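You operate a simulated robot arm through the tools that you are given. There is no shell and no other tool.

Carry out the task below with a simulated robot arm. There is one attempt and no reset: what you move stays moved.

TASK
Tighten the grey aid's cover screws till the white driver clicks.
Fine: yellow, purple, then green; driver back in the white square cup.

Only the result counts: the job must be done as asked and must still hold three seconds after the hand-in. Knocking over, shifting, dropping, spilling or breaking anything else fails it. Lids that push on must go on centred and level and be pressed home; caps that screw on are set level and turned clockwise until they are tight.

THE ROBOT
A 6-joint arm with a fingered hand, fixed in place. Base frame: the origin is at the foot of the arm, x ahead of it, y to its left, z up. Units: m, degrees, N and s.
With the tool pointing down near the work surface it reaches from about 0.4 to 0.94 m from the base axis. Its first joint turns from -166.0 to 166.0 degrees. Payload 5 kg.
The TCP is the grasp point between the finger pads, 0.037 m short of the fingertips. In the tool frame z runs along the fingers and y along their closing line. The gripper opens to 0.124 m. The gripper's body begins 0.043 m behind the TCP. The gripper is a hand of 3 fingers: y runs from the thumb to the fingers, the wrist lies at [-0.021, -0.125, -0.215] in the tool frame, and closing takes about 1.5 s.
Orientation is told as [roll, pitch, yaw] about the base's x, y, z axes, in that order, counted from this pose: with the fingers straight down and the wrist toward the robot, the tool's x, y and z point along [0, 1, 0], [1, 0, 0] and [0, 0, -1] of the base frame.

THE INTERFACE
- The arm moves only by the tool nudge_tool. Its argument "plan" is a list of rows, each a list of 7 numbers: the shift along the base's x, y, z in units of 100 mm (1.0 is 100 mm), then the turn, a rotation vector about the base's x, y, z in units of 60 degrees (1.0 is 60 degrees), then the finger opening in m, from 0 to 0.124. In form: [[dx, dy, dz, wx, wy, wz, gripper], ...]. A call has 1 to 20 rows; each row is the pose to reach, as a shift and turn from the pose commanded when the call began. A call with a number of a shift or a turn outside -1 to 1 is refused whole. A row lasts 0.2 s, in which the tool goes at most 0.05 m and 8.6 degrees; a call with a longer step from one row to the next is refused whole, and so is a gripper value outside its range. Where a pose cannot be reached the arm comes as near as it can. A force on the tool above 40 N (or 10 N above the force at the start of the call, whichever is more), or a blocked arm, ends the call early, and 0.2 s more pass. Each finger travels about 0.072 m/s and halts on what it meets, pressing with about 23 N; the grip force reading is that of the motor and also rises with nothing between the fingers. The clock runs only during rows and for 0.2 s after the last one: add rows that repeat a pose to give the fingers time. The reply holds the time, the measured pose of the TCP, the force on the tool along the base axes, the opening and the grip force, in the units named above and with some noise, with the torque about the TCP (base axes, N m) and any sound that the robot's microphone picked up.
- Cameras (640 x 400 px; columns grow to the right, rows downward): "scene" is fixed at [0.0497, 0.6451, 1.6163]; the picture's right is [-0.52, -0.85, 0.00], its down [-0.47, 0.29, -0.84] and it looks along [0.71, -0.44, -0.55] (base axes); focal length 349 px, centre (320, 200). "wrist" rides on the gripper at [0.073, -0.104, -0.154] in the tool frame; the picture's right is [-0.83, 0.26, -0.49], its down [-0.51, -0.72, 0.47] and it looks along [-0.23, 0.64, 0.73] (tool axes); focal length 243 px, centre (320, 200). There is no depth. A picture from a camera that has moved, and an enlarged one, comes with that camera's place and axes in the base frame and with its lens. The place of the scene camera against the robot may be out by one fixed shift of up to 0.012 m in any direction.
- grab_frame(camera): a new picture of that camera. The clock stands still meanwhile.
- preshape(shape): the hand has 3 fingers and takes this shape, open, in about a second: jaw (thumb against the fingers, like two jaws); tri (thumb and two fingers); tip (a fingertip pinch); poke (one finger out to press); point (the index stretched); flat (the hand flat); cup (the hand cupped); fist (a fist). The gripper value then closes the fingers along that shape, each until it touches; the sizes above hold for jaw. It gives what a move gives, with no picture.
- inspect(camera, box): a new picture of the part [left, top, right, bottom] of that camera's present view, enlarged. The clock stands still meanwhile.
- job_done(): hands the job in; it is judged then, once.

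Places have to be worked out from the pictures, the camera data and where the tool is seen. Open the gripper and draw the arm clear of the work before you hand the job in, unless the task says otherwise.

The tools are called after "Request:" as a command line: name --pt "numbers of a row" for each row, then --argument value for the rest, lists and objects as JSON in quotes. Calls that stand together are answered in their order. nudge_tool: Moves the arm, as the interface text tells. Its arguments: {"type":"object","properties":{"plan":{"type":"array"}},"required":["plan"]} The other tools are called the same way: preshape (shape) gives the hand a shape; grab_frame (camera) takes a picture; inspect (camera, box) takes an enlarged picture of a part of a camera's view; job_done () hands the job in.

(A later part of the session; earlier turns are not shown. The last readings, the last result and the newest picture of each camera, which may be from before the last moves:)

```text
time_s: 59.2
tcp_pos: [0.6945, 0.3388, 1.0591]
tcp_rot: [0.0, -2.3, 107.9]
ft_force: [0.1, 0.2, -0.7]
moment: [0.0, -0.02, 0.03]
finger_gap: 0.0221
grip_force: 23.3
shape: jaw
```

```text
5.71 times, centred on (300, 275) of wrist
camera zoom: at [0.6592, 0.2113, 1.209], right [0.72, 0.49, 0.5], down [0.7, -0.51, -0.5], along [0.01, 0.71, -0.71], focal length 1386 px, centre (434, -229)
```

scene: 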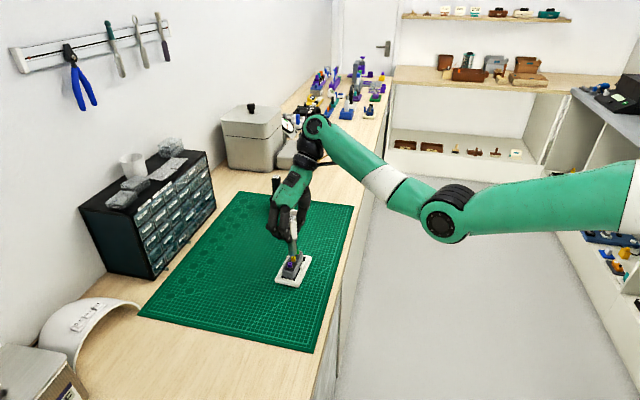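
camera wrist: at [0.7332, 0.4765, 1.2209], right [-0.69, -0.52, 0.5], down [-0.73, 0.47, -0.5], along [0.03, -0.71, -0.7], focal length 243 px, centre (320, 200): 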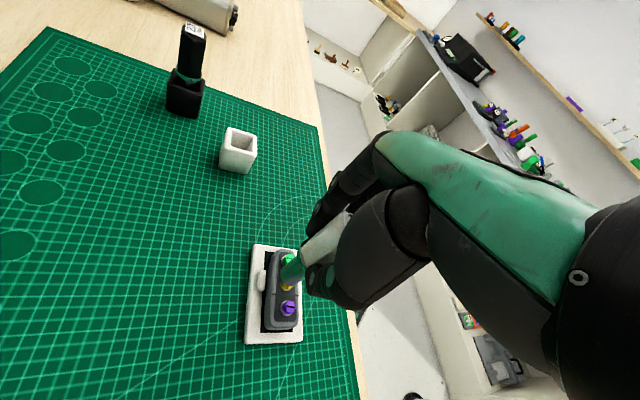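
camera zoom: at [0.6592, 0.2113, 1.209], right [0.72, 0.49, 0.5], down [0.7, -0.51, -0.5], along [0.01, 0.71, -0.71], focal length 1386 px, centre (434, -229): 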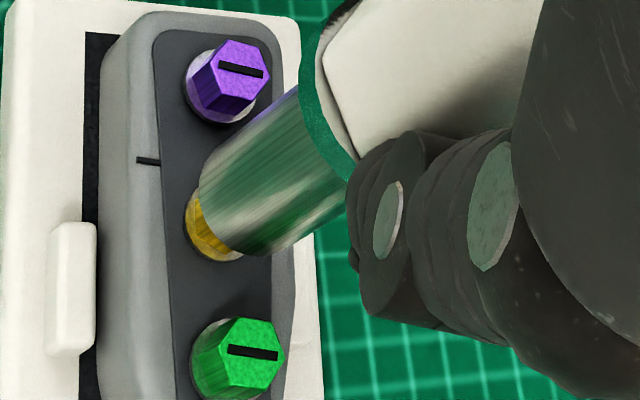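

Centred in both views now. Lowering 16 mm over the head.

Request:
nudge_tool --pt "0 0 -0.03 0 0 0 0.0" --pt "0 0 -0.06 0 0 0 0.0" --pt "0 0 -0.09 0 0 0 0.0" --pt "0 0 -0.12 0 0 0 0.0" --pt "0 0 -0.14 0 0 0 0.0" --pt "0 0 -0.15 0 0 0 0.0" --pt "0 0 -0.16 0 0 0 0.0" --pt "0 0 -0.16 0 0 0 0.0"

Request:
inspect --camera "scene" --box '[286, 236, 310, 266]'

```text
time_s: 61.0
tcp_pos: [0.6947, 0.338, 1.0437]
tcp_rot: [0.0, -2.3, 107.9]
ft_force: [0.0, -0.7, -0.6]
moment: [0.0, -0.04, -0.01]
finger_gap: 0.0221
grip_force: 22.8
shape: jaw
```

```text
13.33 times, centred on (298, 251) of scene
camera zoom: at [0.0497, 0.6451, 1.6163], right [-0.52, -0.85, 0.0], down [-0.47, 0.29, -0.84], along [0.71, -0.44, -0.55], focal length 4657 px, centre (613, -480)
```

zoom: 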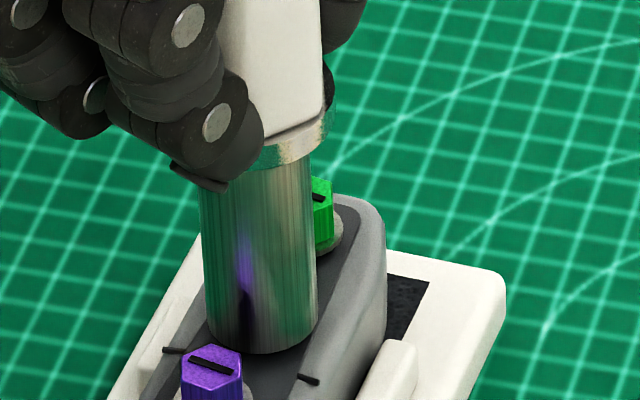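

Socket over the head with no load. I'll creep down 2 mm to seat.

Request:
nudge_tool --pt "0 0 -0.005 0 0 0 0.0" --pt "0 0 -0.01 0 0 0 0.0" --pt "0 0 -0.015 0 0 0 0.0" --pt "0 0 -0.02 0 0 0 0.0" --pt "0 0 -0.02 0 0 0 0.0"

```text
time_s: 62.2
tcp_pos: [0.6954, 0.3383, 1.0408]
tcp_rot: [-0.1, -2.3, 108.0]
ft_force: [0.4, -1.0, 9.5]
moment: [0.02, -0.01, 0.01]
finger_gap: 0.0225
grip_force: 23.1
shape: jaw
```

Seated at 9.5 N. I'll add 0.5 mm of press and turn 10° clockwise.

Request:
nudge_tool --pt "0 0 -0.005 0 0 0 0.0" --pt "0 0 -0.005 0 0 -0.08 0.0" --pt "0 0 -0.005 0 0 -0.16 0.0" --pt "0 0 -0.005 0 0 -0.16 0.0"

```text
time_s: 63.2
tcp_pos: [0.6956, 0.3382, 1.0415]
tcp_rot: [-0.1, -2.3, 98.2]
ft_force: [-1.9, 0.5, 14.0]
moment: [0.09, 0.07, 0.06]
finger_gap: 0.0225
grip_force: 23.1
shape: jaw
```

14 N press, torque 0.06. Continuing clockwise.

Request:
nudge_tool --pt "0 0 0 0 0 -0.08 0.0" --pt "0 0 0 0 0 -0.16 0.0" --pt "0 0 0 0 0 -0.16 0.0"

Request:
nudge_tool --pt "0 0 0 0 0 -0.08 0.0" --pt "0 0 0 0 0 -0.16 0.0" --pt "0 0 0 0 0 -0.16 0.0"

```text
time_s: 64.0
tcp_pos: [0.6957, 0.3385, 1.0405]
tcp_rot: [-0.2, -2.3, 88.6]
ft_force: [-0.8, 0.3, 13.4]
moment: [0.1, -0.02, 0.11]
finger_gap: 0.0228
grip_force: 23.1
shape: jaw
```

```text
time_s: 64.8
tcp_pos: [0.6943, 0.3389, 1.0403]
tcp_rot: [-0.1, -2.4, 79.0]
ft_force: [0.1, 0.4, 11.7]
moment: [0.07, -0.03, 0.16]
finger_gap: 0.0231
grip_force: 23.4
shape: jaw
```

Torque is building: 0.06, 0.11, 0.16. Another small step, then a look at the handle.

Request:
nudge_tool --pt "0 0 0 0 0 -0.06 0.0" --pt "0 0 0 0 0 -0.1 0.0" --pt "0 0 0 0 0 -0.1 0.0"

Request:
inspect --camera "wrist" --box '[290, 195, 370, 265]'

Request:
inspect --camera "scene" --box '[276, 205, 316, 265]'

```text
time_s: 65.6
tcp_pos: [0.6956, 0.3379, 1.0399]
tcp_rot: [-0.1, -2.3, 73.0]
ft_force: [-0.4, 0.9, 10.6]
moment: [0.05, 0.01, 0.04]
finger_gap: 0.0227
grip_force: 22.9
shape: jaw
```

```text
5.71 times, centred on (330, 230) of wrist
camera zoom: at [0.5926, 0.2544, 1.1909], right [0.86, -0.01, 0.5], down [0.28, -0.82, -0.5], along [0.42, 0.57, -0.71], focal length 1386 px, centre (263, 29)
```

zoom: 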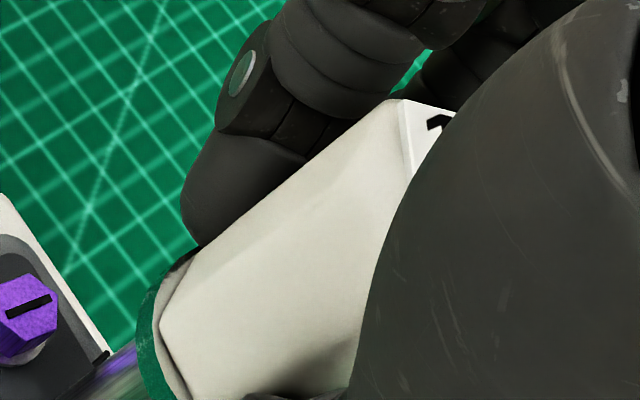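

```text
6.67 times, centred on (296, 235) of scene
camera zoom: at [0.0497, 0.6451, 1.6163], right [-0.52, -0.85, 0.0], down [-0.47, 0.29, -0.84], along [0.71, -0.44, -0.55], focal length 2328 px, centre (480, -33)
```

zoom: 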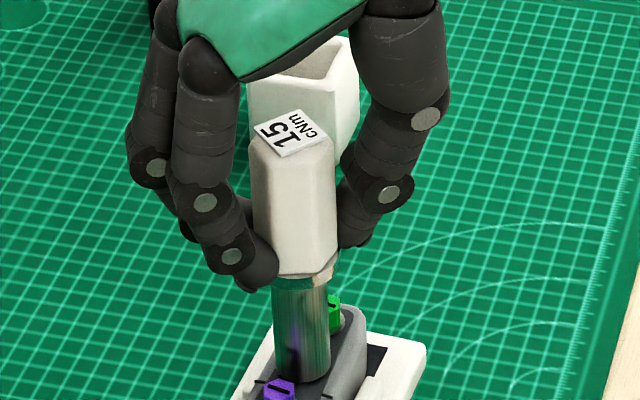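

Torque climbed to 0.16 and then fell to 0.04 without a reported click. I'll lift off to read the slot.

Request:
nudge_tool --pt "0 0 0.04 0 0 0 0.0" --pt "0 0 0.1 0 0 0 0.0" --pt "0 0 0.16 0 0 0 0.0" --pt "0 0 0.22 0 0 0 0.0" --pt "0 0 0.26 0 0 0 0.0" --pt "0 0 0.26 0 0 0 0.0"

Request:
inspect --camera "scene" --box '[286, 236, 310, 266]'

Request:
inspect --camera "wrist" --box '[265, 240, 335, 310]'

```text
time_s: 67.0
tcp_pos: [0.694, 0.3366, 1.0676]
tcp_rot: [0.0, -2.3, 73.0]
ft_force: [-0.5, 0.1, -1.6]
moment: [0.02, -0.01, -0.03]
finger_gap: 0.0227
grip_force: 22.7
shape: jaw
```

```text
13.33 times, centred on (298, 251) of scene
camera zoom: at [0.0497, 0.6451, 1.6163], right [-0.52, -0.85, 0.0], down [-0.47, 0.29, -0.84], along [0.71, -0.44, -0.55], focal length 4657 px, centre (613, -480)
```

zoom: 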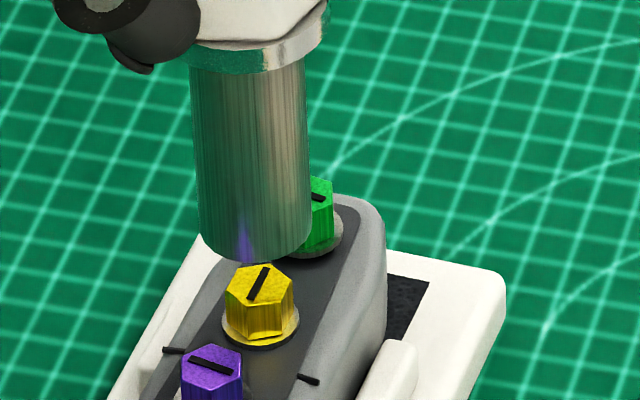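

```text
5.71 times, centred on (300, 275) of wrist
camera zoom: at [0.5925, 0.2547, 1.2168], right [0.86, -0.01, 0.5], down [0.28, -0.82, -0.5], along [0.42, 0.57, -0.71], focal length 1386 px, centre (434, -229)
```

zoom: 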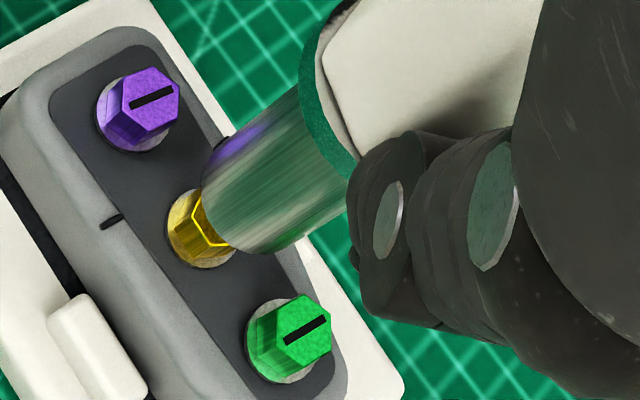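

The slot is still near -45°, so the screw is snug but the coupling slips at about 0.15 N m. I'll re-engage at yaw 112°, slightly ahead of phase, and press clearly harder this time.

Request:
nudge_tool --pt "0 0 0 0 0 0.13 0.0" --pt "0 0 0 0 0 0.26 0.0" --pt "0 0 0 0 0 0.39 0.0" --pt "0 0 0 0 0 0.52 0.0" --pt "0 0 0 0 0 0.65 0.0" --pt "0 0 -0.05 0 0 0.65 0.0" --pt "0 0 -0.1 0 0 0.65 0.0" --pt "0 0 -0.15 0 0 0.65 0.0" --pt "0 0 -0.2 0 0 0.65 0.0" --pt "0 0 -0.23 0 0 0.65 0.0" --pt "0 0 -0.23 0 0 0.65 0.0"

Request:
inspect --camera "scene" --box '[286, 226, 310, 266]'

```text
time_s: 69.4
tcp_pos: [0.6965, 0.3375, 1.0438]
tcp_rot: [-0.1, -2.3, 112.1]
ft_force: [0.3, -0.5, -0.9]
moment: [-0.01, 0.04, 0.01]
finger_gap: 0.0223
grip_force: 22.6
shape: jaw
```

```text
10.00 times, centred on (298, 246) of scene
camera zoom: at [0.0497, 0.6451, 1.6163], right [-0.52, -0.85, 0.0], down [-0.47, 0.29, -0.84], along [0.71, -0.44, -0.55], focal length 3492 px, centre (540, -260)
```

zoom: 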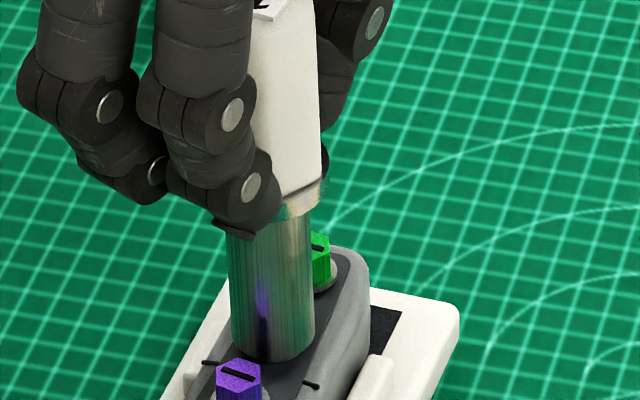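

The socket is over the head again. I'll press down 4 mm in small rows, watching the force.

Request:
nudge_tool --pt "0 0 -0.01 0 0 0 0.0" --pt "0 0 -0.02 0 0 0 0.0" --pt "0 0 -0.03 0 0 0 0.0" --pt "0 0 -0.035 0 0 0 0.0" --pt "0 0 -0.035 0 0 0 0.0"

```text
time_s: 70.6
tcp_pos: [0.6958, 0.3379, 1.0408]
tcp_rot: [-0.2, -2.2, 112.2]
ft_force: [0.2, -1.0, 13.2]
moment: [-0.05, -0.01, -0.01]
finger_gap: 0.0225
grip_force: 23.1
shape: jaw
```

13 N. Pressing 1.2 mm more.

Request:
nudge_tool --pt "0 0 -0.006 0 0 0 0.0" --pt "0 0 -0.012 0 0 0 0.0" --pt "0 0 -0.012 0 0 0 0.0"

Request:
nudge_tool --pt "0 0 0 0 0 -0.07 0.0" --pt "0 0 0 0 0 -0.14 0.0" --pt "0 0 0 0 0 -0.14 0.0"

Request:
nudge_tool --pt "0 0 0 0 0 -0.07 0.0" --pt "0 0 0 0 0 -0.14 0.0" --pt "0 0 0 0 0 -0.14 0.0"

```text
time_s: 71.4
tcp_pos: [0.6936, 0.3384, 1.0402]
tcp_rot: [-0.2, -2.3, 112.1]
ft_force: [3.0, 0.2, 26.6]
moment: [-0.02, -0.08, -0.05]
finger_gap: 0.0236
grip_force: 22.9
shape: jaw
```

```text
time_s: 72.2
tcp_pos: [0.6937, 0.3387, 1.0398]
tcp_rot: [-0.2, -2.2, 103.6]
ft_force: [0.6, -0.3, 28.5]
moment: [0.06, -0.02, 0.08]
finger_gap: 0.0237
grip_force: 23.1
shape: jaw
```

```text
time_s: 73.0
tcp_pos: [0.6931, 0.3389, 1.0384]
tcp_rot: [-0.1, -2.3, 95.3]
ft_force: [0.0, -1.2, 24.4]
moment: [0.01, 0.02, 0.1]
finger_gap: 0.0236
grip_force: 22.4
shape: jaw
```

Holding about 25 N with torque at 0.10. Continuing in small steps.

Request:
nudge_tool --pt "0 0 0 0 0 -0.07 0.0" --pt "0 0 0 0 0 -0.1 0.0" --pt "0 0 0 0 0 -0.1 0.0"

Request:
nudge_tool --pt "0 0 0 0 0 -0.05 0.0" --pt "0 0 0 0 0 -0.1 0.0" --pt "0 0 0 0 0 -0.1 0.0"

Request:
nudge_tool --pt "0 0 0 0 0 -0.05 0.0" --pt "0 0 0 0 0 -0.1 0.0" --pt "0 0 0 0 0 -0.1 0.0"

```text
time_s: 73.8
tcp_pos: [0.6943, 0.337, 1.0401]
tcp_rot: [-0.1, -2.3, 89.3]
ft_force: [-0.7, 2.4, 21.0]
moment: [0.16, -0.01, 0.1]
finger_gap: 0.0238
grip_force: 23.7
shape: jaw
```

```text
time_s: 74.6
tcp_pos: [0.6938, 0.3364, 1.0399]
tcp_rot: [-0.1, -2.3, 83.3]
ft_force: [-0.8, 1.5, 19.0]
moment: [0.15, -0.01, 0.2]
finger_gap: 0.0236
grip_force: 22.7
shape: jaw
```

```text
time_s: 75.4
tcp_pos: [0.6945, 0.3376, 1.039]
tcp_rot: [-0.1, -2.3, 77.2]
ft_force: [0.0, 1.3, 20.2]
moment: [0.06, -0.03, 0.09]
finger_gap: 0.0236
grip_force: 22.8
shape: jaw
```

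Torque peaked at 0.20 then fell to 0.09, again with no click. I'll lift and check whether the harder press moved the screw.

Request:
nudge_tool --pt "0 0 0.04 0 0 0 0.0" --pt "0 0 0.1 0 0 0 0.0" --pt "0 0 0.16 0 0 0 0.0" --pt "0 0 0.22 0 0 0 0.0" --pt "0 0 0.28 0 0 0 0.0" --pt "0 0 0.28 0 0 0 0.0"

Request:
inspect --camera "scene" --box '[286, 241, 302, 261]'

Request:
inspect --camera "scene" --box '[276, 210, 316, 260]'

Request:
inspect --camera "wrist" --box '[265, 240, 335, 310]'

```text
time_s: 76.8
tcp_pos: [0.6963, 0.3397, 1.0648]
tcp_rot: [0.0, -2.3, 77.2]
ft_force: [0.1, 0.0, -1.0]
moment: [0.01, 0.05, -0.01]
finger_gap: 0.0224
grip_force: 22.4
shape: jaw
```

```text
16.00 times, centred on (294, 251) of scene
camera zoom: at [0.0497, 0.6451, 1.6163], right [-0.52, -0.85, 0.0], down [-0.47, 0.29, -0.84], along [0.71, -0.44, -0.55], focal length 5588 px, centre (736, -616)
```

zoom: 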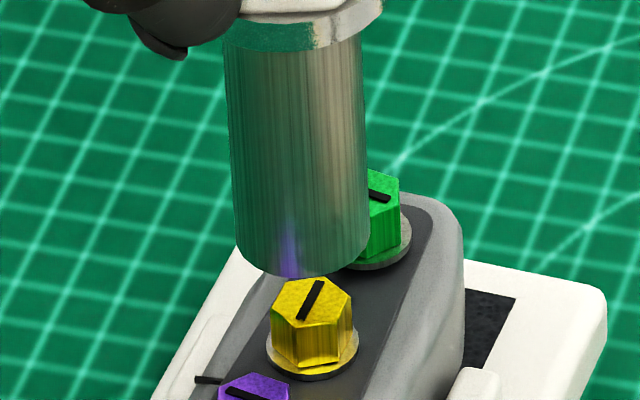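

```text
8.00 times, centred on (296, 235) of scene
camera zoom: at [0.0497, 0.6451, 1.6163], right [-0.52, -0.85, 0.0], down [-0.47, 0.29, -0.84], along [0.71, -0.44, -0.55], focal length 2794 px, centre (512, -80)
```

zoom: 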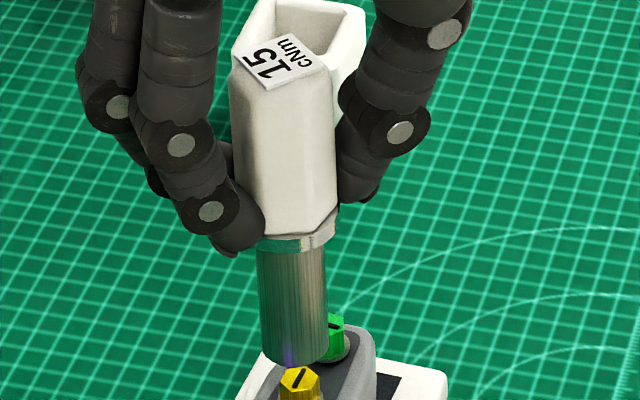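

```text
5.71 times, centred on (300, 275) of wrist
camera zoom: at [0.5998, 0.2478, 1.2155], right [0.86, 0.05, 0.5], down [0.34, -0.8, -0.5], along [0.37, 0.6, -0.71], focal length 1386 px, centre (434, -229)
```

zoom: 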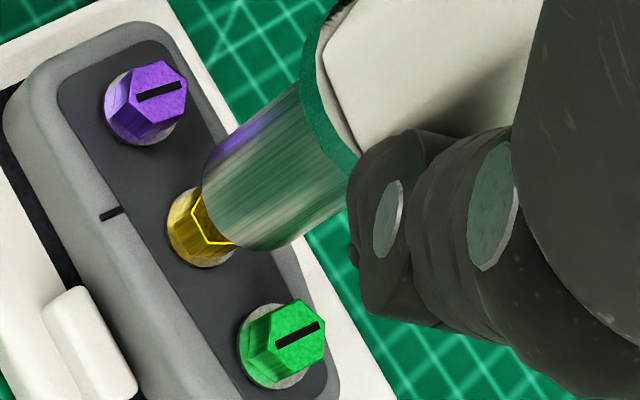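

The slot reads about -48°, essentially unchanged. As a decisive engagement test, I'll re-seat exactly in phase at yaw 101°, back off 15° counter-clockwise, and see whether the slot follows.

Request:
nudge_tool --pt "0 0 0 0 0 0.13 0.0" --pt "0 0 0 0 0 0.26 0.0" --pt "0 0 0 0 0 0.4 0.0" --pt "0 0 -0.05 0 0 0.4 0.0" --pt "0 0 -0.1 0 0 0.4 0.0" --pt "0 0 -0.15 0 0 0.4 0.0" --pt "0 0 -0.2 0 0 0.4 0.0" --pt "0 0 -0.24 0 0 0.4 0.0" --pt "0 0 -0.24 0 0 0.4 0.0"

Request:
nudge_tool --pt "0 0 -0.01 0 0 0 0.0" --pt "0 0 -0.02 0 0 0 0.0" --pt "0 0 -0.03 0 0 0 0.0" --pt "0 0 -0.03 0 0 0 0.0"

```text
time_s: 78.8
tcp_pos: [0.6942, 0.3397, 1.0412]
tcp_rot: [0.0, -2.3, 101.3]
ft_force: [0.9, 0.4, -0.7]
moment: [0.01, -0.02, -0.02]
finger_gap: 0.0229
grip_force: 22.8
shape: jaw
```

```text
time_s: 79.8
tcp_pos: [0.6948, 0.338, 1.0406]
tcp_rot: [-0.1, -2.3, 101.3]
ft_force: [-0.6, 0.1, 7.0]
moment: [0.03, 0.04, -0.02]
finger_gap: 0.0223
grip_force: 23.5
shape: jaw
```

Seated at 7 N. Now the 15° counter-clockwise test turn.

Request:
nudge_tool --pt "0 0 0 0 0 0.08 0.0" --pt "0 0 0 0 0 0.16 0.0" --pt "0 0 0 0 0 0.25 0.0" --pt "0 0 0 0 0 0.25 0.0"

Request:
nudge_tool --pt "0 0 0.04 0 0 0 0.0" --pt "0 0 0.1 0 0 0 0.0" --pt "0 0 0.16 0 0 0 0.0" --pt "0 0 0.22 0 0 0 0.0" --pt "0 0 0.28 0 0 0 0.0" --pt "0 0 0.28 0 0 0 0.0"

Request:
inspect --camera "scene" --box '[286, 241, 302, 261]'

Request:
inspect --camera "wrist" --box '[265, 240, 335, 310]'

```text
time_s: 80.8
tcp_pos: [0.6941, 0.3382, 1.0411]
tcp_rot: [-0.1, -2.3, 116.3]
ft_force: [0.4, 0.0, 7.9]
moment: [0.04, 0.0, -0.08]
finger_gap: 0.0229
grip_force: 23.2
shape: jaw
```

```text
time_s: 82.2
tcp_pos: [0.6958, 0.3387, 1.0685]
tcp_rot: [0.0, -2.3, 116.3]
ft_force: [-0.9, 0.4, -0.3]
moment: [0.0, 0.02, -0.01]
finger_gap: 0.0226
grip_force: 23.1
shape: jaw
```

```text
16.00 times, centred on (294, 251) of scene
camera zoom: at [0.0497, 0.6451, 1.6163], right [-0.52, -0.85, 0.0], down [-0.47, 0.29, -0.84], along [0.71, -0.44, -0.55], focal length 5588 px, centre (736, -616)
```

zoom: 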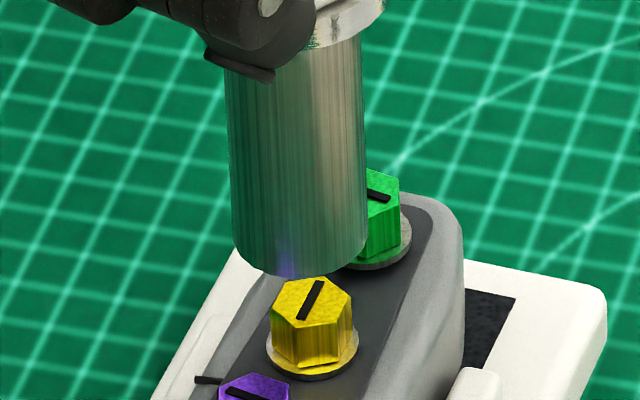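

```text
5.71 times, centred on (300, 275) of wrist
camera zoom: at [0.6784, 0.2092, 1.2177], right [0.64, 0.58, 0.5], down [0.77, -0.4, -0.5], along [-0.09, 0.7, -0.71], focal length 1386 px, centre (434, -229)
```

zoom: 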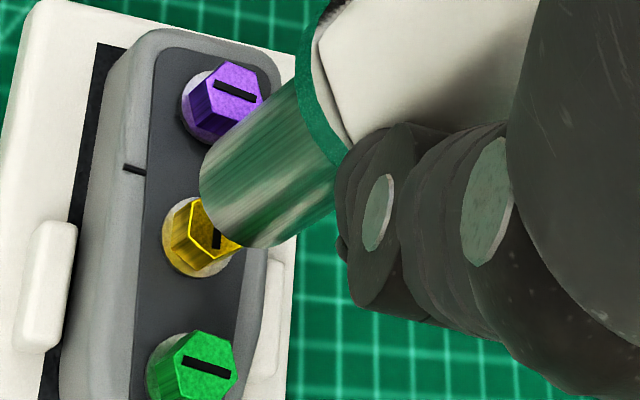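

The slot did not follow, so the socket wasn't engaged in that phase. Only the first insertion, at yaw about 28–30° beyond the slot, drove the screw, so the fit looks like a 180° blade-in-slot. I'll rotate to about -16°, which should match the slot at -46°.

Request:
nudge_tool --pt "0 0 0 0 0 -0.125 0.0" --pt "0 0 0 0 0 -0.25 0.0" --pt "0 0 0 0 0 -0.375 0.0" --pt "0 0 0 0 0 -0.5 0.0" --pt "0 0 0 0 0 -0.625 0.0" --pt "0 0 0 0 0 -0.75 0.0" --pt "0 0 0 0 0 -0.875 0.0" --pt "0 0 0 0 0 -1.0 0.0" --pt "0 0 0 0 0 -1.0 0.0"

Request:
nudge_tool --pt "0 0 0 0 0 -0.125 0.0" --pt "0 0 0 0 0 -0.25 0.0" --pt "0 0 0 0 0 -0.375 0.0" --pt "0 0 0 0 0 -0.5 0.0" --pt "0 0 0 0 0 -0.625 0.0" --pt "0 0 0 0 0 -0.75 0.0" --pt "0 0 0 0 0 -0.875 0.0" --pt "0 0 0 0 0 -1.0 0.0" --pt "0 0 0 0 0 -1.0 0.0"

Request:
nudge_tool --pt "0 0 0 0 0 -0.1 0.0" --pt "0 0 0 0 0 -0.2 0.0" --pt "0 0 0 0 0 -0.2 0.0"

Request:
inspect --camera "wrist" --box '[265, 240, 335, 310]'

Request:
inspect --camera "scene" --box '[286, 241, 302, 261]'

```text
time_s: 84.2
tcp_pos: [0.6957, 0.3382, 1.0695]
tcp_rot: [0.0, -2.3, 56.2]
ft_force: [0.1, -0.8, -1.7]
moment: [0.02, -0.02, -0.01]
finger_gap: 0.0227
grip_force: 22.8
shape: jaw
```

```text
time_s: 86.2
tcp_pos: [0.6959, 0.3362, 1.0663]
tcp_rot: [0.0, -2.4, -3.8]
ft_force: [0.1, -0.3, -0.7]
moment: [-0.04, -0.01, -0.01]
finger_gap: 0.0226
grip_force: 23.5
shape: jaw
```

```text
time_s: 87.0
tcp_pos: [0.6963, 0.3392, 1.0686]
tcp_rot: [0.0, -2.3, -15.8]
ft_force: [0.0, -0.1, -1.1]
moment: [-0.01, 0.03, -0.02]
finger_gap: 0.0225
grip_force: 23.1
shape: jaw
```

```text
5.71 times, centred on (300, 275) of wrist
camera zoom: at [0.6088, 0.4392, 1.2175], right [0.01, -0.86, 0.5], down [-0.81, -0.3, -0.5], along [0.58, -0.41, -0.71], focal length 1386 px, centre (434, -229)
```

zoom: 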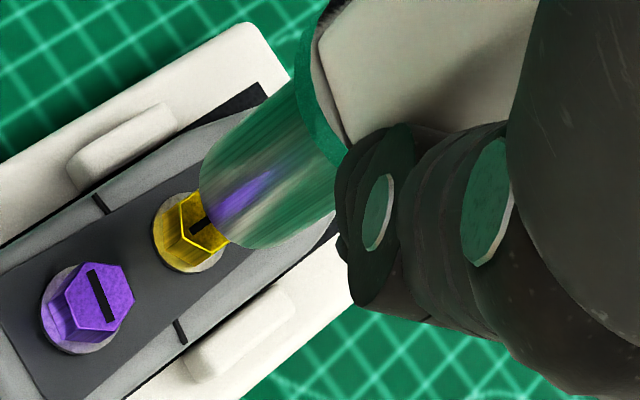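

```text
16.00 times, centred on (294, 251) of scene
camera zoom: at [0.0497, 0.6451, 1.6163], right [-0.52, -0.85, 0.0], down [-0.47, 0.29, -0.84], along [0.71, -0.44, -0.55], focal length 5588 px, centre (736, -616)
```

zoom: 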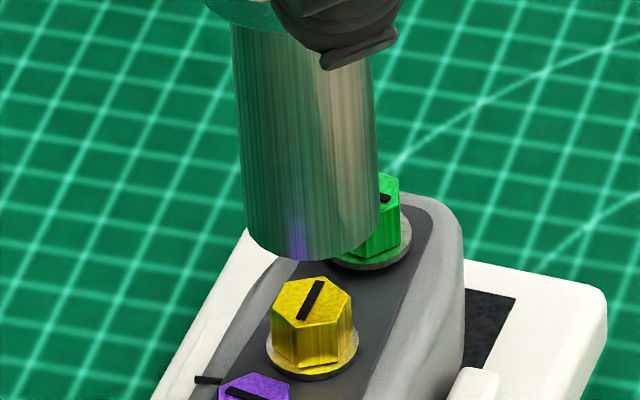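

At this yaw the scene shows the tip about 1 mm off, so I'll correct by (+0.5, +1.0) mm and lower onto the screw.

Request:
nudge_tool --pt "0.005 0.01 0 0 0 0 0.0" --pt "0.005 0.01 -0.05 0 0 0 0.0" --pt "0.005 0.01 -0.1 0 0 0 0.0" --pt "0.005 0.01 -0.15 0 0 0 0.0" --pt "0.005 0.01 -0.2 0 0 0 0.0" --pt "0.005 0.01 -0.24 0 0 0 0.0" --pt "0.005 0.01 -0.24 0 0 0 0.0"

Request:
nudge_tool --pt "0 0 -0.01 0 0 0 0.0" --pt "0 0 -0.02 0 0 0 0.0" --pt "0 0 -0.03 0 0 0 0.0" --pt "0 0 -0.04 0 0 0 0.0" --pt "0 0 -0.04 0 0 0 0.0"

Request:
inspect --camera "scene" --box '[286, 231, 306, 261]'

```text
time_s: 88.6
tcp_pos: [0.6949, 0.339, 1.0468]
tcp_rot: [0.3, -2.6, -15.8]
ft_force: [6.0, -2.1, 33.8]
moment: [-0.07, -0.3, -0.01]
finger_gap: 0.0253
grip_force: 23.3
shape: jaw
```

```text
time_s: 89.6
tcp_pos: [0.6973, 0.3396, 1.0475]
tcp_rot: [0.5, -2.8, -15.8]
ft_force: [0.4, -1.0, 11.0]
moment: [-0.05, 0.02, 0.04]
finger_gap: 0.0244
grip_force: 22.7
shape: jaw
stopped in row 4: the force on the tool passed its limit at 44 N (the readings are from after the stop); the commanded pose is now the measured one
```

```text
13.33 times, centred on (296, 246) of scene
camera zoom: at [0.0497, 0.6451, 1.6163], right [-0.52, -0.85, 0.0], down [-0.47, 0.29, -0.84], along [0.71, -0.44, -0.55], focal length 4657 px, centre (640, -413)
```

zoom: 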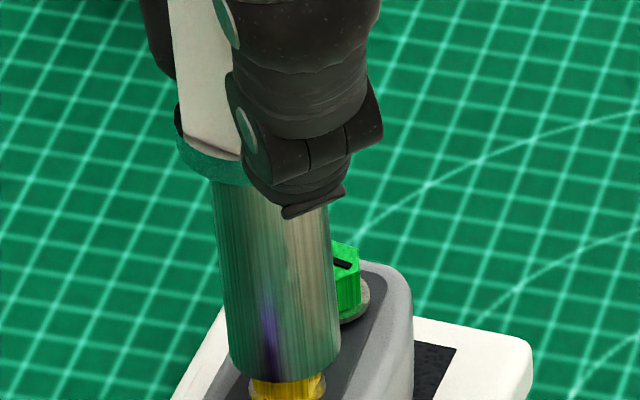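

That pushed the rim onto the head's edge, at 44 N and about 6 mm high. I'll lift straight off immediately and re-inspect everything.

Request:
nudge_tool --pt "0 0 0.03 0 0 0 0.0" --pt "0 0 0.08 0 0 0 0.0" --pt "0 0 0.14 0 0 0 0.0" --pt "0 0 0.2 0 0 0 0.0" --pt "0 0 0.2 0 0 0 0.0"

Request:
inspect --camera "scene" --box '[270, 215, 318, 275]'

Request:
inspect --camera "scene" --box '[286, 231, 306, 261]'

Request:
inspect --camera "wrist" --box '[240, 190, 360, 310]'

```text
time_s: 90.8
tcp_pos: [0.6968, 0.3377, 1.0644]
tcp_rot: [0.3, -2.6, -15.7]
ft_force: [-0.9, -0.4, -1.8]
moment: [0.01, 0.03, 0.03]
finger_gap: 0.0235
grip_force: 23.0
shape: jaw
```

```text
6.67 times, centred on (294, 245) of scene
camera zoom: at [0.0497, 0.6451, 1.6163], right [-0.52, -0.85, 0.0], down [-0.47, 0.29, -0.84], along [0.71, -0.44, -0.55], focal length 2328 px, centre (493, -100)
```

zoom: 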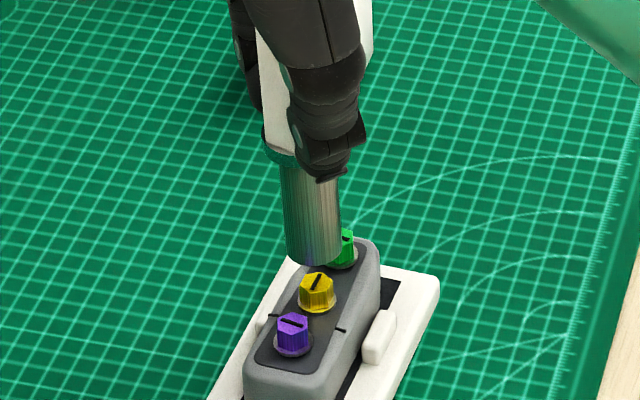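

```text
13.33 times, centred on (296, 246) of scene
camera zoom: at [0.0497, 0.6451, 1.6163], right [-0.52, -0.85, 0.0], down [-0.47, 0.29, -0.84], along [0.71, -0.44, -0.55], focal length 4657 px, centre (640, -413)
```

zoom: 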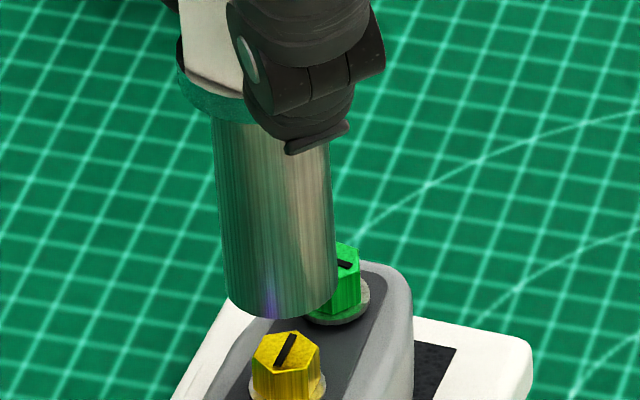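

```text
3.33 times, centred on (300, 250) of wrist
camera zoom: at [0.6091, 0.4387, 1.2151], right [0.0, -0.87, 0.5], down [-0.81, -0.3, -0.51], along [0.59, -0.4, -0.7], focal length 809 px, centre (387, 33)
```

zoom: 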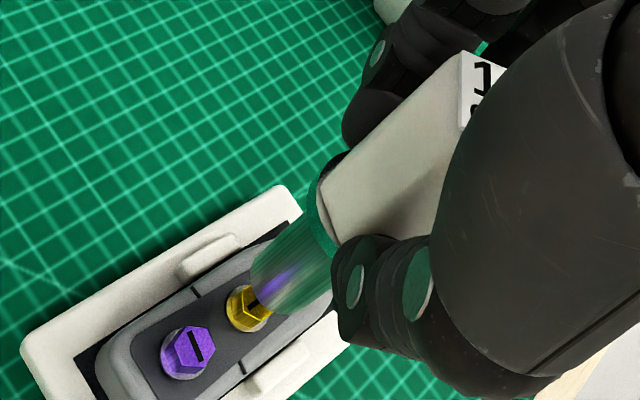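

The aid is undisturbed; the driver slid a few mm up in the grip and its axis is now offset from the tool axis. I'll rotate to yaw 103°, where the scene and wrist views give independent lateral checks, and align there precisely.

Request:
nudge_tool --pt "0 0 0 0 0 0.125 0.0" --pt "0 0 0 0 0 0.25 0.0" --pt "0 0 0 0 0 0.375 0.0" --pt "0 0 0 0 0 0.5 0.0" --pt "0 0 0 0 0 0.625 0.0" --pt "0 0 0 0 0 0.75 0.0" --pt "0 0 0 0 0 0.875 0.0" --pt "0 0 0 0 0 1.0 0.0" --pt "0 0 0 0 0 1.0 0.0"

Request:
nudge_tool --pt "0 0 0 0 0 0.125 0.0" --pt "0 0 0 0 0 0.25 0.0" --pt "0 0 0 0 0 0.375 0.0" --pt "0 0 0 0 0 0.5 0.0" --pt "0 0 0 0 0 0.625 0.0" --pt "0 0 0 0 0 0.75 0.0" --pt "0 0 0 0 0 0.875 0.0" --pt "0 0 0 0 0 0.978 0.0" --pt "0 0 0 0 0 0.978 0.0"

Request:
inspect --camera "scene" --box '[284, 231, 308, 261]'

Request:
inspect --camera "wrist" --box '[255, 235, 325, 305]'

Request:
inspect --camera "wrist" --box '[270, 190, 370, 290]'

```text
time_s: 92.8
tcp_pos: [0.6972, 0.3394, 1.0647]
tcp_rot: [0.5, -2.8, 44.4]
ft_force: [-0.1, -0.2, -0.9]
moment: [-0.01, 0.02, 0.02]
finger_gap: 0.0235
grip_force: 23.2
shape: jaw
```

```text
time_s: 94.8
tcp_pos: [0.6961, 0.3392, 1.0648]
tcp_rot: [0.3, -2.7, 103.0]
ft_force: [0.0, 0.0, 0.1]
moment: [-0.01, -0.01, 0.0]
finger_gap: 0.0234
grip_force: 22.8
shape: jaw
```

```text
13.33 times, centred on (296, 246) of scene
camera zoom: at [0.0497, 0.6451, 1.6163], right [-0.52, -0.85, 0.0], down [-0.47, 0.29, -0.84], along [0.71, -0.44, -0.55], focal length 4657 px, centre (640, -413)
```

zoom: 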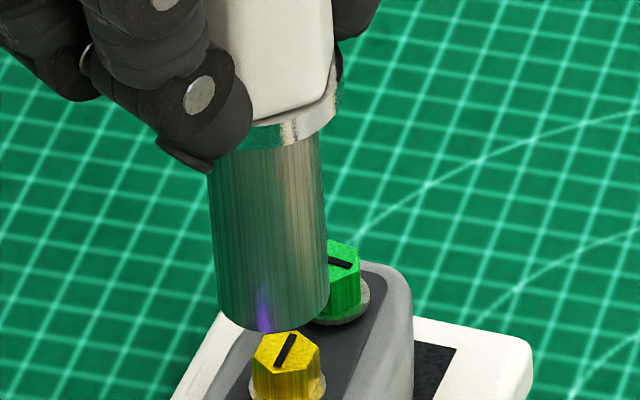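

```text
5.71 times, centred on (290, 270) of wrist
camera zoom: at [0.652, 0.2157, 1.2154], right [0.76, 0.42, 0.5], down [0.65, -0.57, -0.51], along [0.07, 0.71, -0.7], focal length 1386 px, centre (491, -200)
```

zoom: 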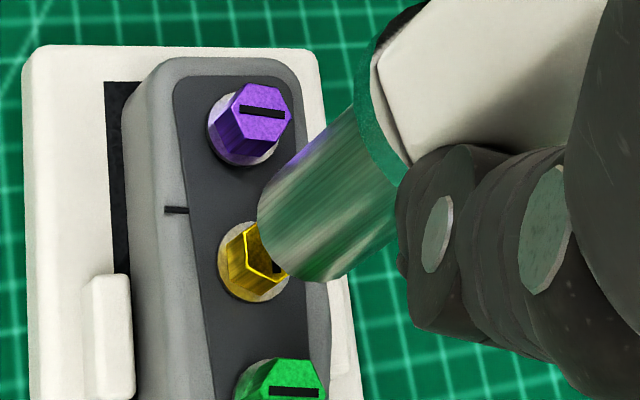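

```text
4.00 times, centred on (320, 240) of wrist
camera zoom: at [0.652, 0.2157, 1.2154], right [0.76, 0.42, 0.5], down [0.65, -0.57, -0.51], along [0.07, 0.71, -0.7], focal length 970 px, centre (320, 40)
```

zoom: 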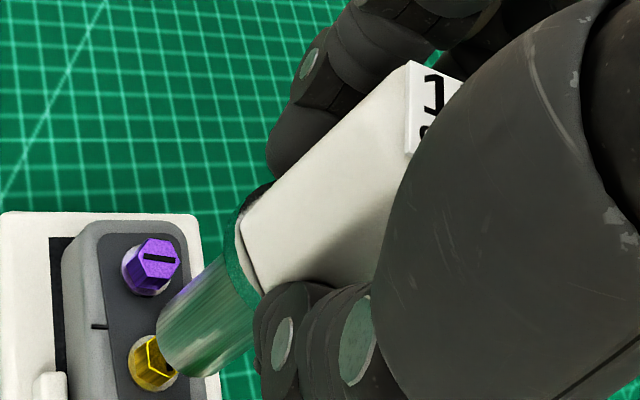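

Wrist: the driver axis and screw axis coincide within about 0.2 mm in that direction. Scene: the tip must move about 1.9 mm right, giving a correction of (-0.5, -2.0) mm. I'll apply that and recheck.

Request:
nudge_tool --pt "-0.005 -0.02 0 0 0 0 0.0" --pt "-0.005 -0.02 -0.05 0 0 0 0.0" --pt "-0.005 -0.02 -0.05 0 0 0 0.0"

Request:
inspect --camera "scene" --box '[284, 231, 308, 261]'

Request:
inspect --camera "wrist" --box '[255, 235, 325, 305]'

```text
time_s: 95.6
tcp_pos: [0.6952, 0.337, 1.0595]
tcp_rot: [0.3, -2.7, 103.0]
ft_force: [0.0, -0.2, -0.3]
moment: [-0.03, 0.0, 0.01]
finger_gap: 0.0234
grip_force: 23.2
shape: jaw
```

```text
13.33 times, centred on (296, 246) of scene
camera zoom: at [0.0497, 0.6451, 1.6163], right [-0.52, -0.85, 0.0], down [-0.47, 0.29, -0.84], along [0.71, -0.44, -0.55], focal length 4657 px, centre (640, -413)
```

zoom: 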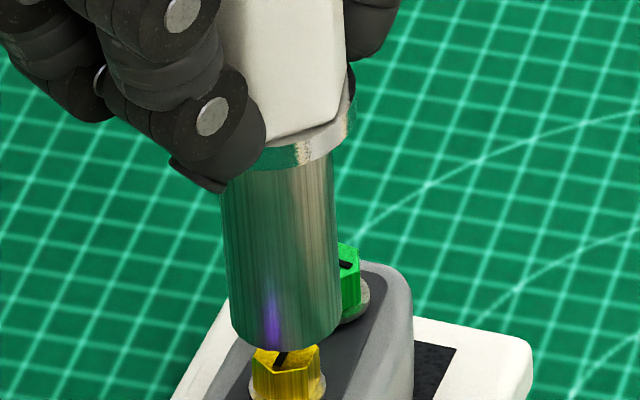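

```text
5.71 times, centred on (290, 270) of wrist
camera zoom: at [0.6509, 0.2138, 1.2101], right [0.76, 0.42, 0.5], down [0.65, -0.57, -0.51], along [0.07, 0.71, -0.7], focal length 1386 px, centre (491, -200)
```

zoom: 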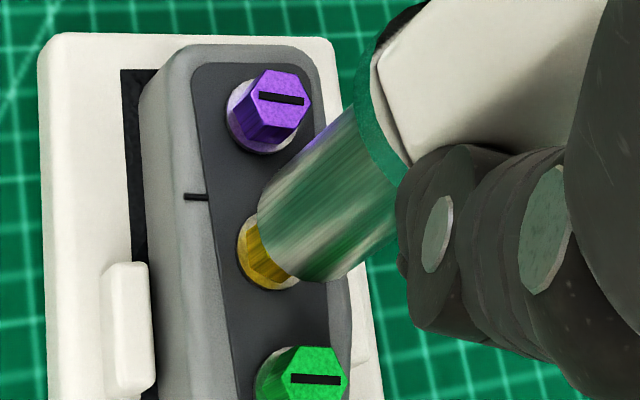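

Aligned within about 0.5 mm both ways. I'll lower 9 mm to just above the head top, then creep.

Request:
nudge_tool --pt "0.003 0.001 -0.03 0 0 0 0.0" --pt "0.003 0.001 -0.06 0 0 0 0.0" --pt "0.003 0.001 -0.09 0 0 0 0.0" --pt "0.003 0.001 -0.1 0 0 0 0.0" --pt "0.003 0.001 -0.11 0 0 0 0.0" --pt "0.003 0.001 -0.12 0 0 0 0.0" --pt "0.003 0.001 -0.12 0 0 0 0.0"

Request:
inspect --camera "scene" --box '[284, 231, 308, 261]'

Request:
inspect --camera "wrist" --box '[255, 235, 325, 305]'

```text
time_s: 97.2
tcp_pos: [0.6963, 0.3364, 1.0482]
tcp_rot: [0.4, -2.7, 103.0]
ft_force: [-0.4, 0.2, -0.7]
moment: [0.01, -0.02, 0.0]
finger_gap: 0.0233
grip_force: 23.4
shape: jaw
```

```text
13.33 times, centred on (296, 246) of scene
camera zoom: at [0.0497, 0.6451, 1.6163], right [-0.52, -0.85, 0.0], down [-0.47, 0.29, -0.84], along [0.71, -0.44, -0.55], focal length 4657 px, centre (640, -413)
```

zoom: 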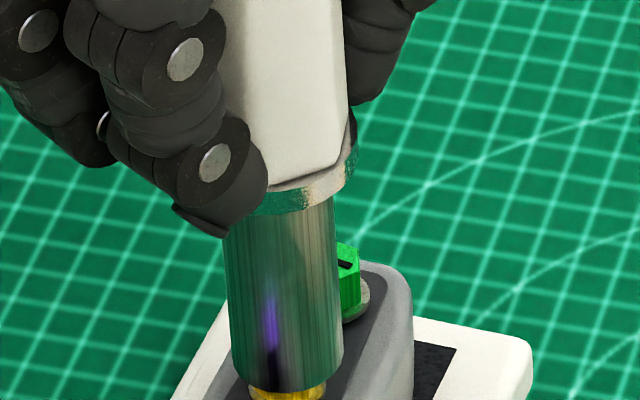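

```text
5.71 times, centred on (290, 270) of wrist
camera zoom: at [0.6512, 0.2136, 1.1984], right [0.76, 0.42, 0.5], down [0.65, -0.57, -0.51], along [0.07, 0.71, -0.7], focal length 1386 px, centre (491, -200)
```

zoom: 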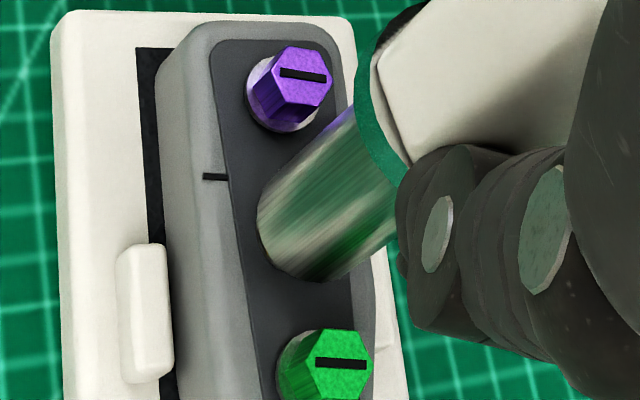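

The socket is passing over the head freely. Lowering 7 mm more in small rows.

Request:
nudge_tool --pt "0 0 -0.015 0 0 0 0.0" --pt "0 0 -0.03 0 0 0 0.0" --pt "0 0 -0.045 0 0 0 0.0" --pt "0 0 -0.055 0 0 0 0.0" --pt "0 0 -0.062 0 0 0 0.0" --pt "0 0 -0.068 0 0 0 0.0" --pt "0 0 -0.068 0 0 0 0.0"

```text
time_s: 98.8
tcp_pos: [0.6958, 0.3383, 1.0411]
tcp_rot: [0.3, -2.7, 102.8]
ft_force: [0.2, 0.1, -1.8]
moment: [0.01, -0.02, 0.0]
finger_gap: 0.0234
grip_force: 23.1
shape: jaw
```

Still no contact; creeping 2 mm more.

Request:
nudge_tool --pt "0 0 -0.005 0 0 0 0.0" --pt "0 0 -0.01 0 0 0 0.0" --pt "0 0 -0.015 0 0 0 0.0" --pt "0 0 -0.02 0 0 0 0.0" --pt "0 0 -0.02 0 0 0 0.0"

Request:
inspect --camera "scene" --box '[284, 236, 308, 266]'

```text
time_s: 100.0
tcp_pos: [0.6975, 0.3373, 1.0392]
tcp_rot: [0.3, -2.6, 103.0]
ft_force: [0.1, -0.6, 7.0]
moment: [0.06, 0.01, -0.01]
finger_gap: 0.0236
grip_force: 23.0
shape: jaw
```

```text
13.33 times, centred on (296, 251) of scene
camera zoom: at [0.0497, 0.6451, 1.6163], right [-0.52, -0.85, 0.0], down [-0.47, 0.29, -0.84], along [0.71, -0.44, -0.55], focal length 4657 px, centre (640, -480)
```

zoom: 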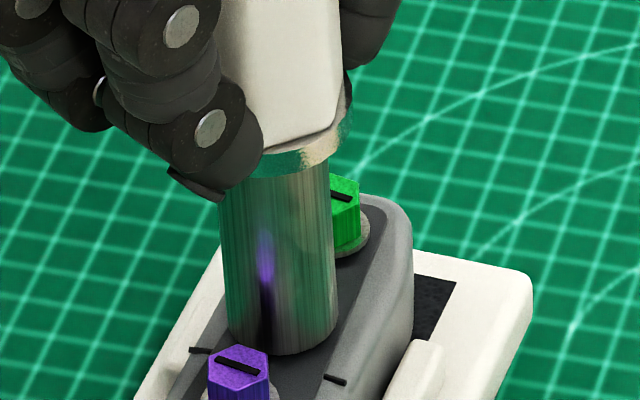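

Seated at 7 N. The driver axis is about 2.9 mm from the tool axis along the finger direction, so I'll turn about the driver's own axis, shifting the TCP with each row.

Request:
nudge_tool --pt "-0.003 -0.0005 0 0 0 -0.1 0.0" --pt "-0.006 -0.0008 0 0 0 -0.2 0.0" --pt "-0.006 -0.0008 0 0 0 -0.2 0.0"

```text
time_s: 100.8
tcp_pos: [0.6959, 0.3374, 1.0398]
tcp_rot: [0.3, -2.6, 90.9]
ft_force: [-0.7, -0.5, 10.1]
moment: [0.05, 0.05, 0.07]
finger_gap: 0.0234
grip_force: 23.0
shape: jaw
```

Torque is 0.07. Continuing with compensated turning.

Request:
nudge_tool --pt "-0.003 0.0002 0 0 0 -0.1 0.0" --pt "-0.0061 0.0006 0 0 0 -0.2 0.0" --pt "-0.0061 0.0006 0 0 0 -0.2 0.0"

Request:
nudge_tool --pt "-0.0029 0.0007 0 0 0 -0.1 0.0" --pt "-0.0058 0.0017 0 0 0 -0.2 0.0" --pt "-0.0058 0.0017 0 0 0 -0.2 0.0"

```text
time_s: 101.6
tcp_pos: [0.6942, 0.3386, 1.0386]
tcp_rot: [0.3, -2.7, 78.8]
ft_force: [-0.8, -0.1, 8.9]
moment: [0.05, 0.05, 0.12]
finger_gap: 0.0231
grip_force: 23.3
shape: jaw
```

```text
time_s: 102.4
tcp_pos: [0.6957, 0.3385, 1.0392]
tcp_rot: [0.3, -2.6, 66.9]
ft_force: [-1.1, 0.4, 10.4]
moment: [0.1, 0.02, 0.02]
finger_gap: 0.0231
grip_force: 23.7
shape: jaw
```

Torque went 0.12, then 0.02. I'll continue to 43° with compensation.

Request:
nudge_tool --pt "-0.0027 0.0014 0 0 0 -0.1 0.0" --pt "-0.0053 0.003 0 0 0 -0.2 0.0" --pt "-0.0053 0.003 0 0 0 -0.2 0.0"

Request:
nudge_tool --pt "-0.0023 0.0019 0 0 0 -0.1 0.0" --pt "-0.0045 0.004 0 0 0 -0.2 0.0" --pt "-0.0045 0.004 0 0 0 -0.2 0.0"

Request:
inspect --camera "wrist" --box '[250, 190, 370, 310]'

Request:
inspect --camera "scene" --box '[276, 205, 316, 265]'

```text
time_s: 103.2
tcp_pos: [0.6947, 0.3389, 1.0402]
tcp_rot: [0.4, -2.8, 54.9]
ft_force: [0.1, 1.2, 8.8]
moment: [0.06, -0.08, 0.12]
finger_gap: 0.023
grip_force: 23.0
shape: jaw
```

```text
time_s: 104.0
tcp_pos: [0.695, 0.3395, 1.0401]
tcp_rot: [0.3, -2.8, 43.0]
ft_force: [-1.6, 0.0, 9.2]
moment: [0.07, 0.02, 0.06]
finger_gap: 0.0232
grip_force: 22.7
shape: jaw
```

```text
3.33 times, centred on (310, 250) of wrist
camera zoom: at [0.5642, 0.3167, 1.1898], right [0.74, -0.45, 0.5], down [-0.17, -0.84, -0.51], along [0.65, 0.29, -0.7], focal length 809 px, centre (353, 33)
```

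zoom: 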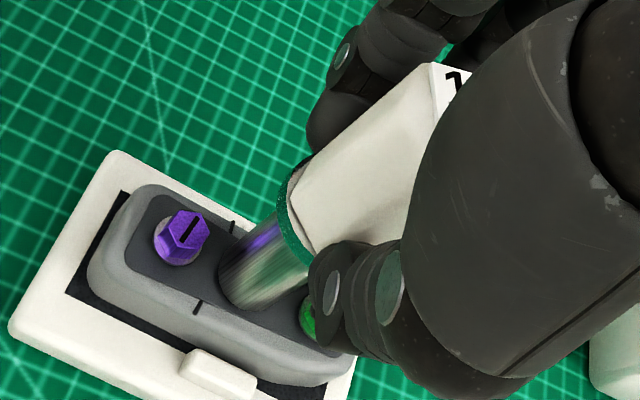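

```text
6.67 times, centred on (296, 235) of scene
camera zoom: at [0.0497, 0.6451, 1.6163], right [-0.52, -0.85, 0.0], down [-0.47, 0.29, -0.84], along [0.71, -0.44, -0.55], focal length 2328 px, centre (480, -33)
```

zoom: 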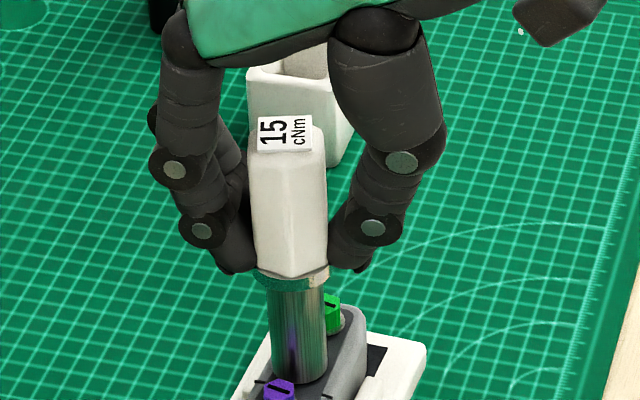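

I'll lift and see whether the compensated turn moved the slot.

Request:
nudge_tool --pt "0 0 0.04 0 0 0 0.0" --pt "0 0 0.1 0 0 0 0.0" --pt "0 0 0.16 0 0 0 0.0" --pt "0 0 0.22 0 0 0 0.0" --pt "0 0 0.26 0 0 0 0.0" --pt "0 0 0.26 0 0 0 0.0"

Request:
inspect --camera "scene" --box '[284, 236, 308, 266]'

Request:
inspect --camera "wrist" --box '[255, 235, 325, 305]'

```text
time_s: 105.4
tcp_pos: [0.6936, 0.3376, 1.0653]
tcp_rot: [0.3, -2.6, 42.9]
ft_force: [0.3, -0.5, -0.1]
moment: [0.01, -0.02, -0.01]
finger_gap: 0.0229
grip_force: 23.6
shape: jaw
```

```text
13.33 times, centred on (296, 251) of scene
camera zoom: at [0.0497, 0.6451, 1.6163], right [-0.52, -0.85, 0.0], down [-0.47, 0.29, -0.84], along [0.71, -0.44, -0.55], focal length 4657 px, centre (640, -480)
```

zoom: 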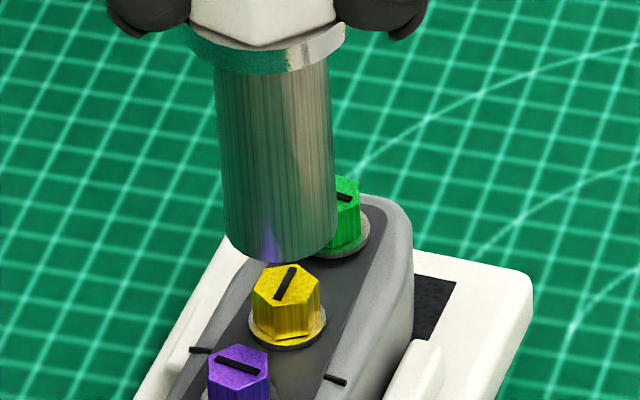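

```text
5.71 times, centred on (290, 270) of wrist
camera zoom: at [0.5634, 0.3155, 1.2157], right [0.74, -0.45, 0.5], down [-0.17, -0.85, -0.51], along [0.65, 0.29, -0.7], focal length 1386 px, centre (491, -200)
```

zoom: 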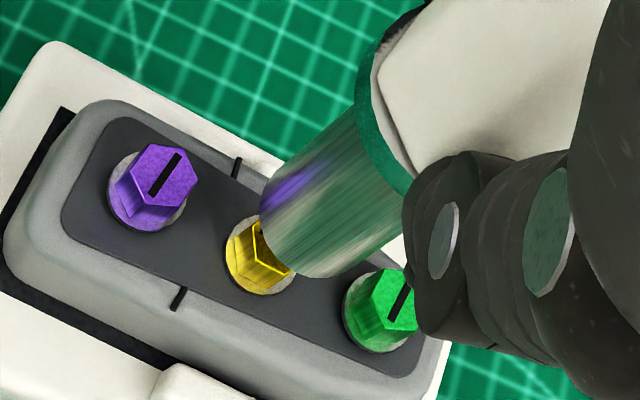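

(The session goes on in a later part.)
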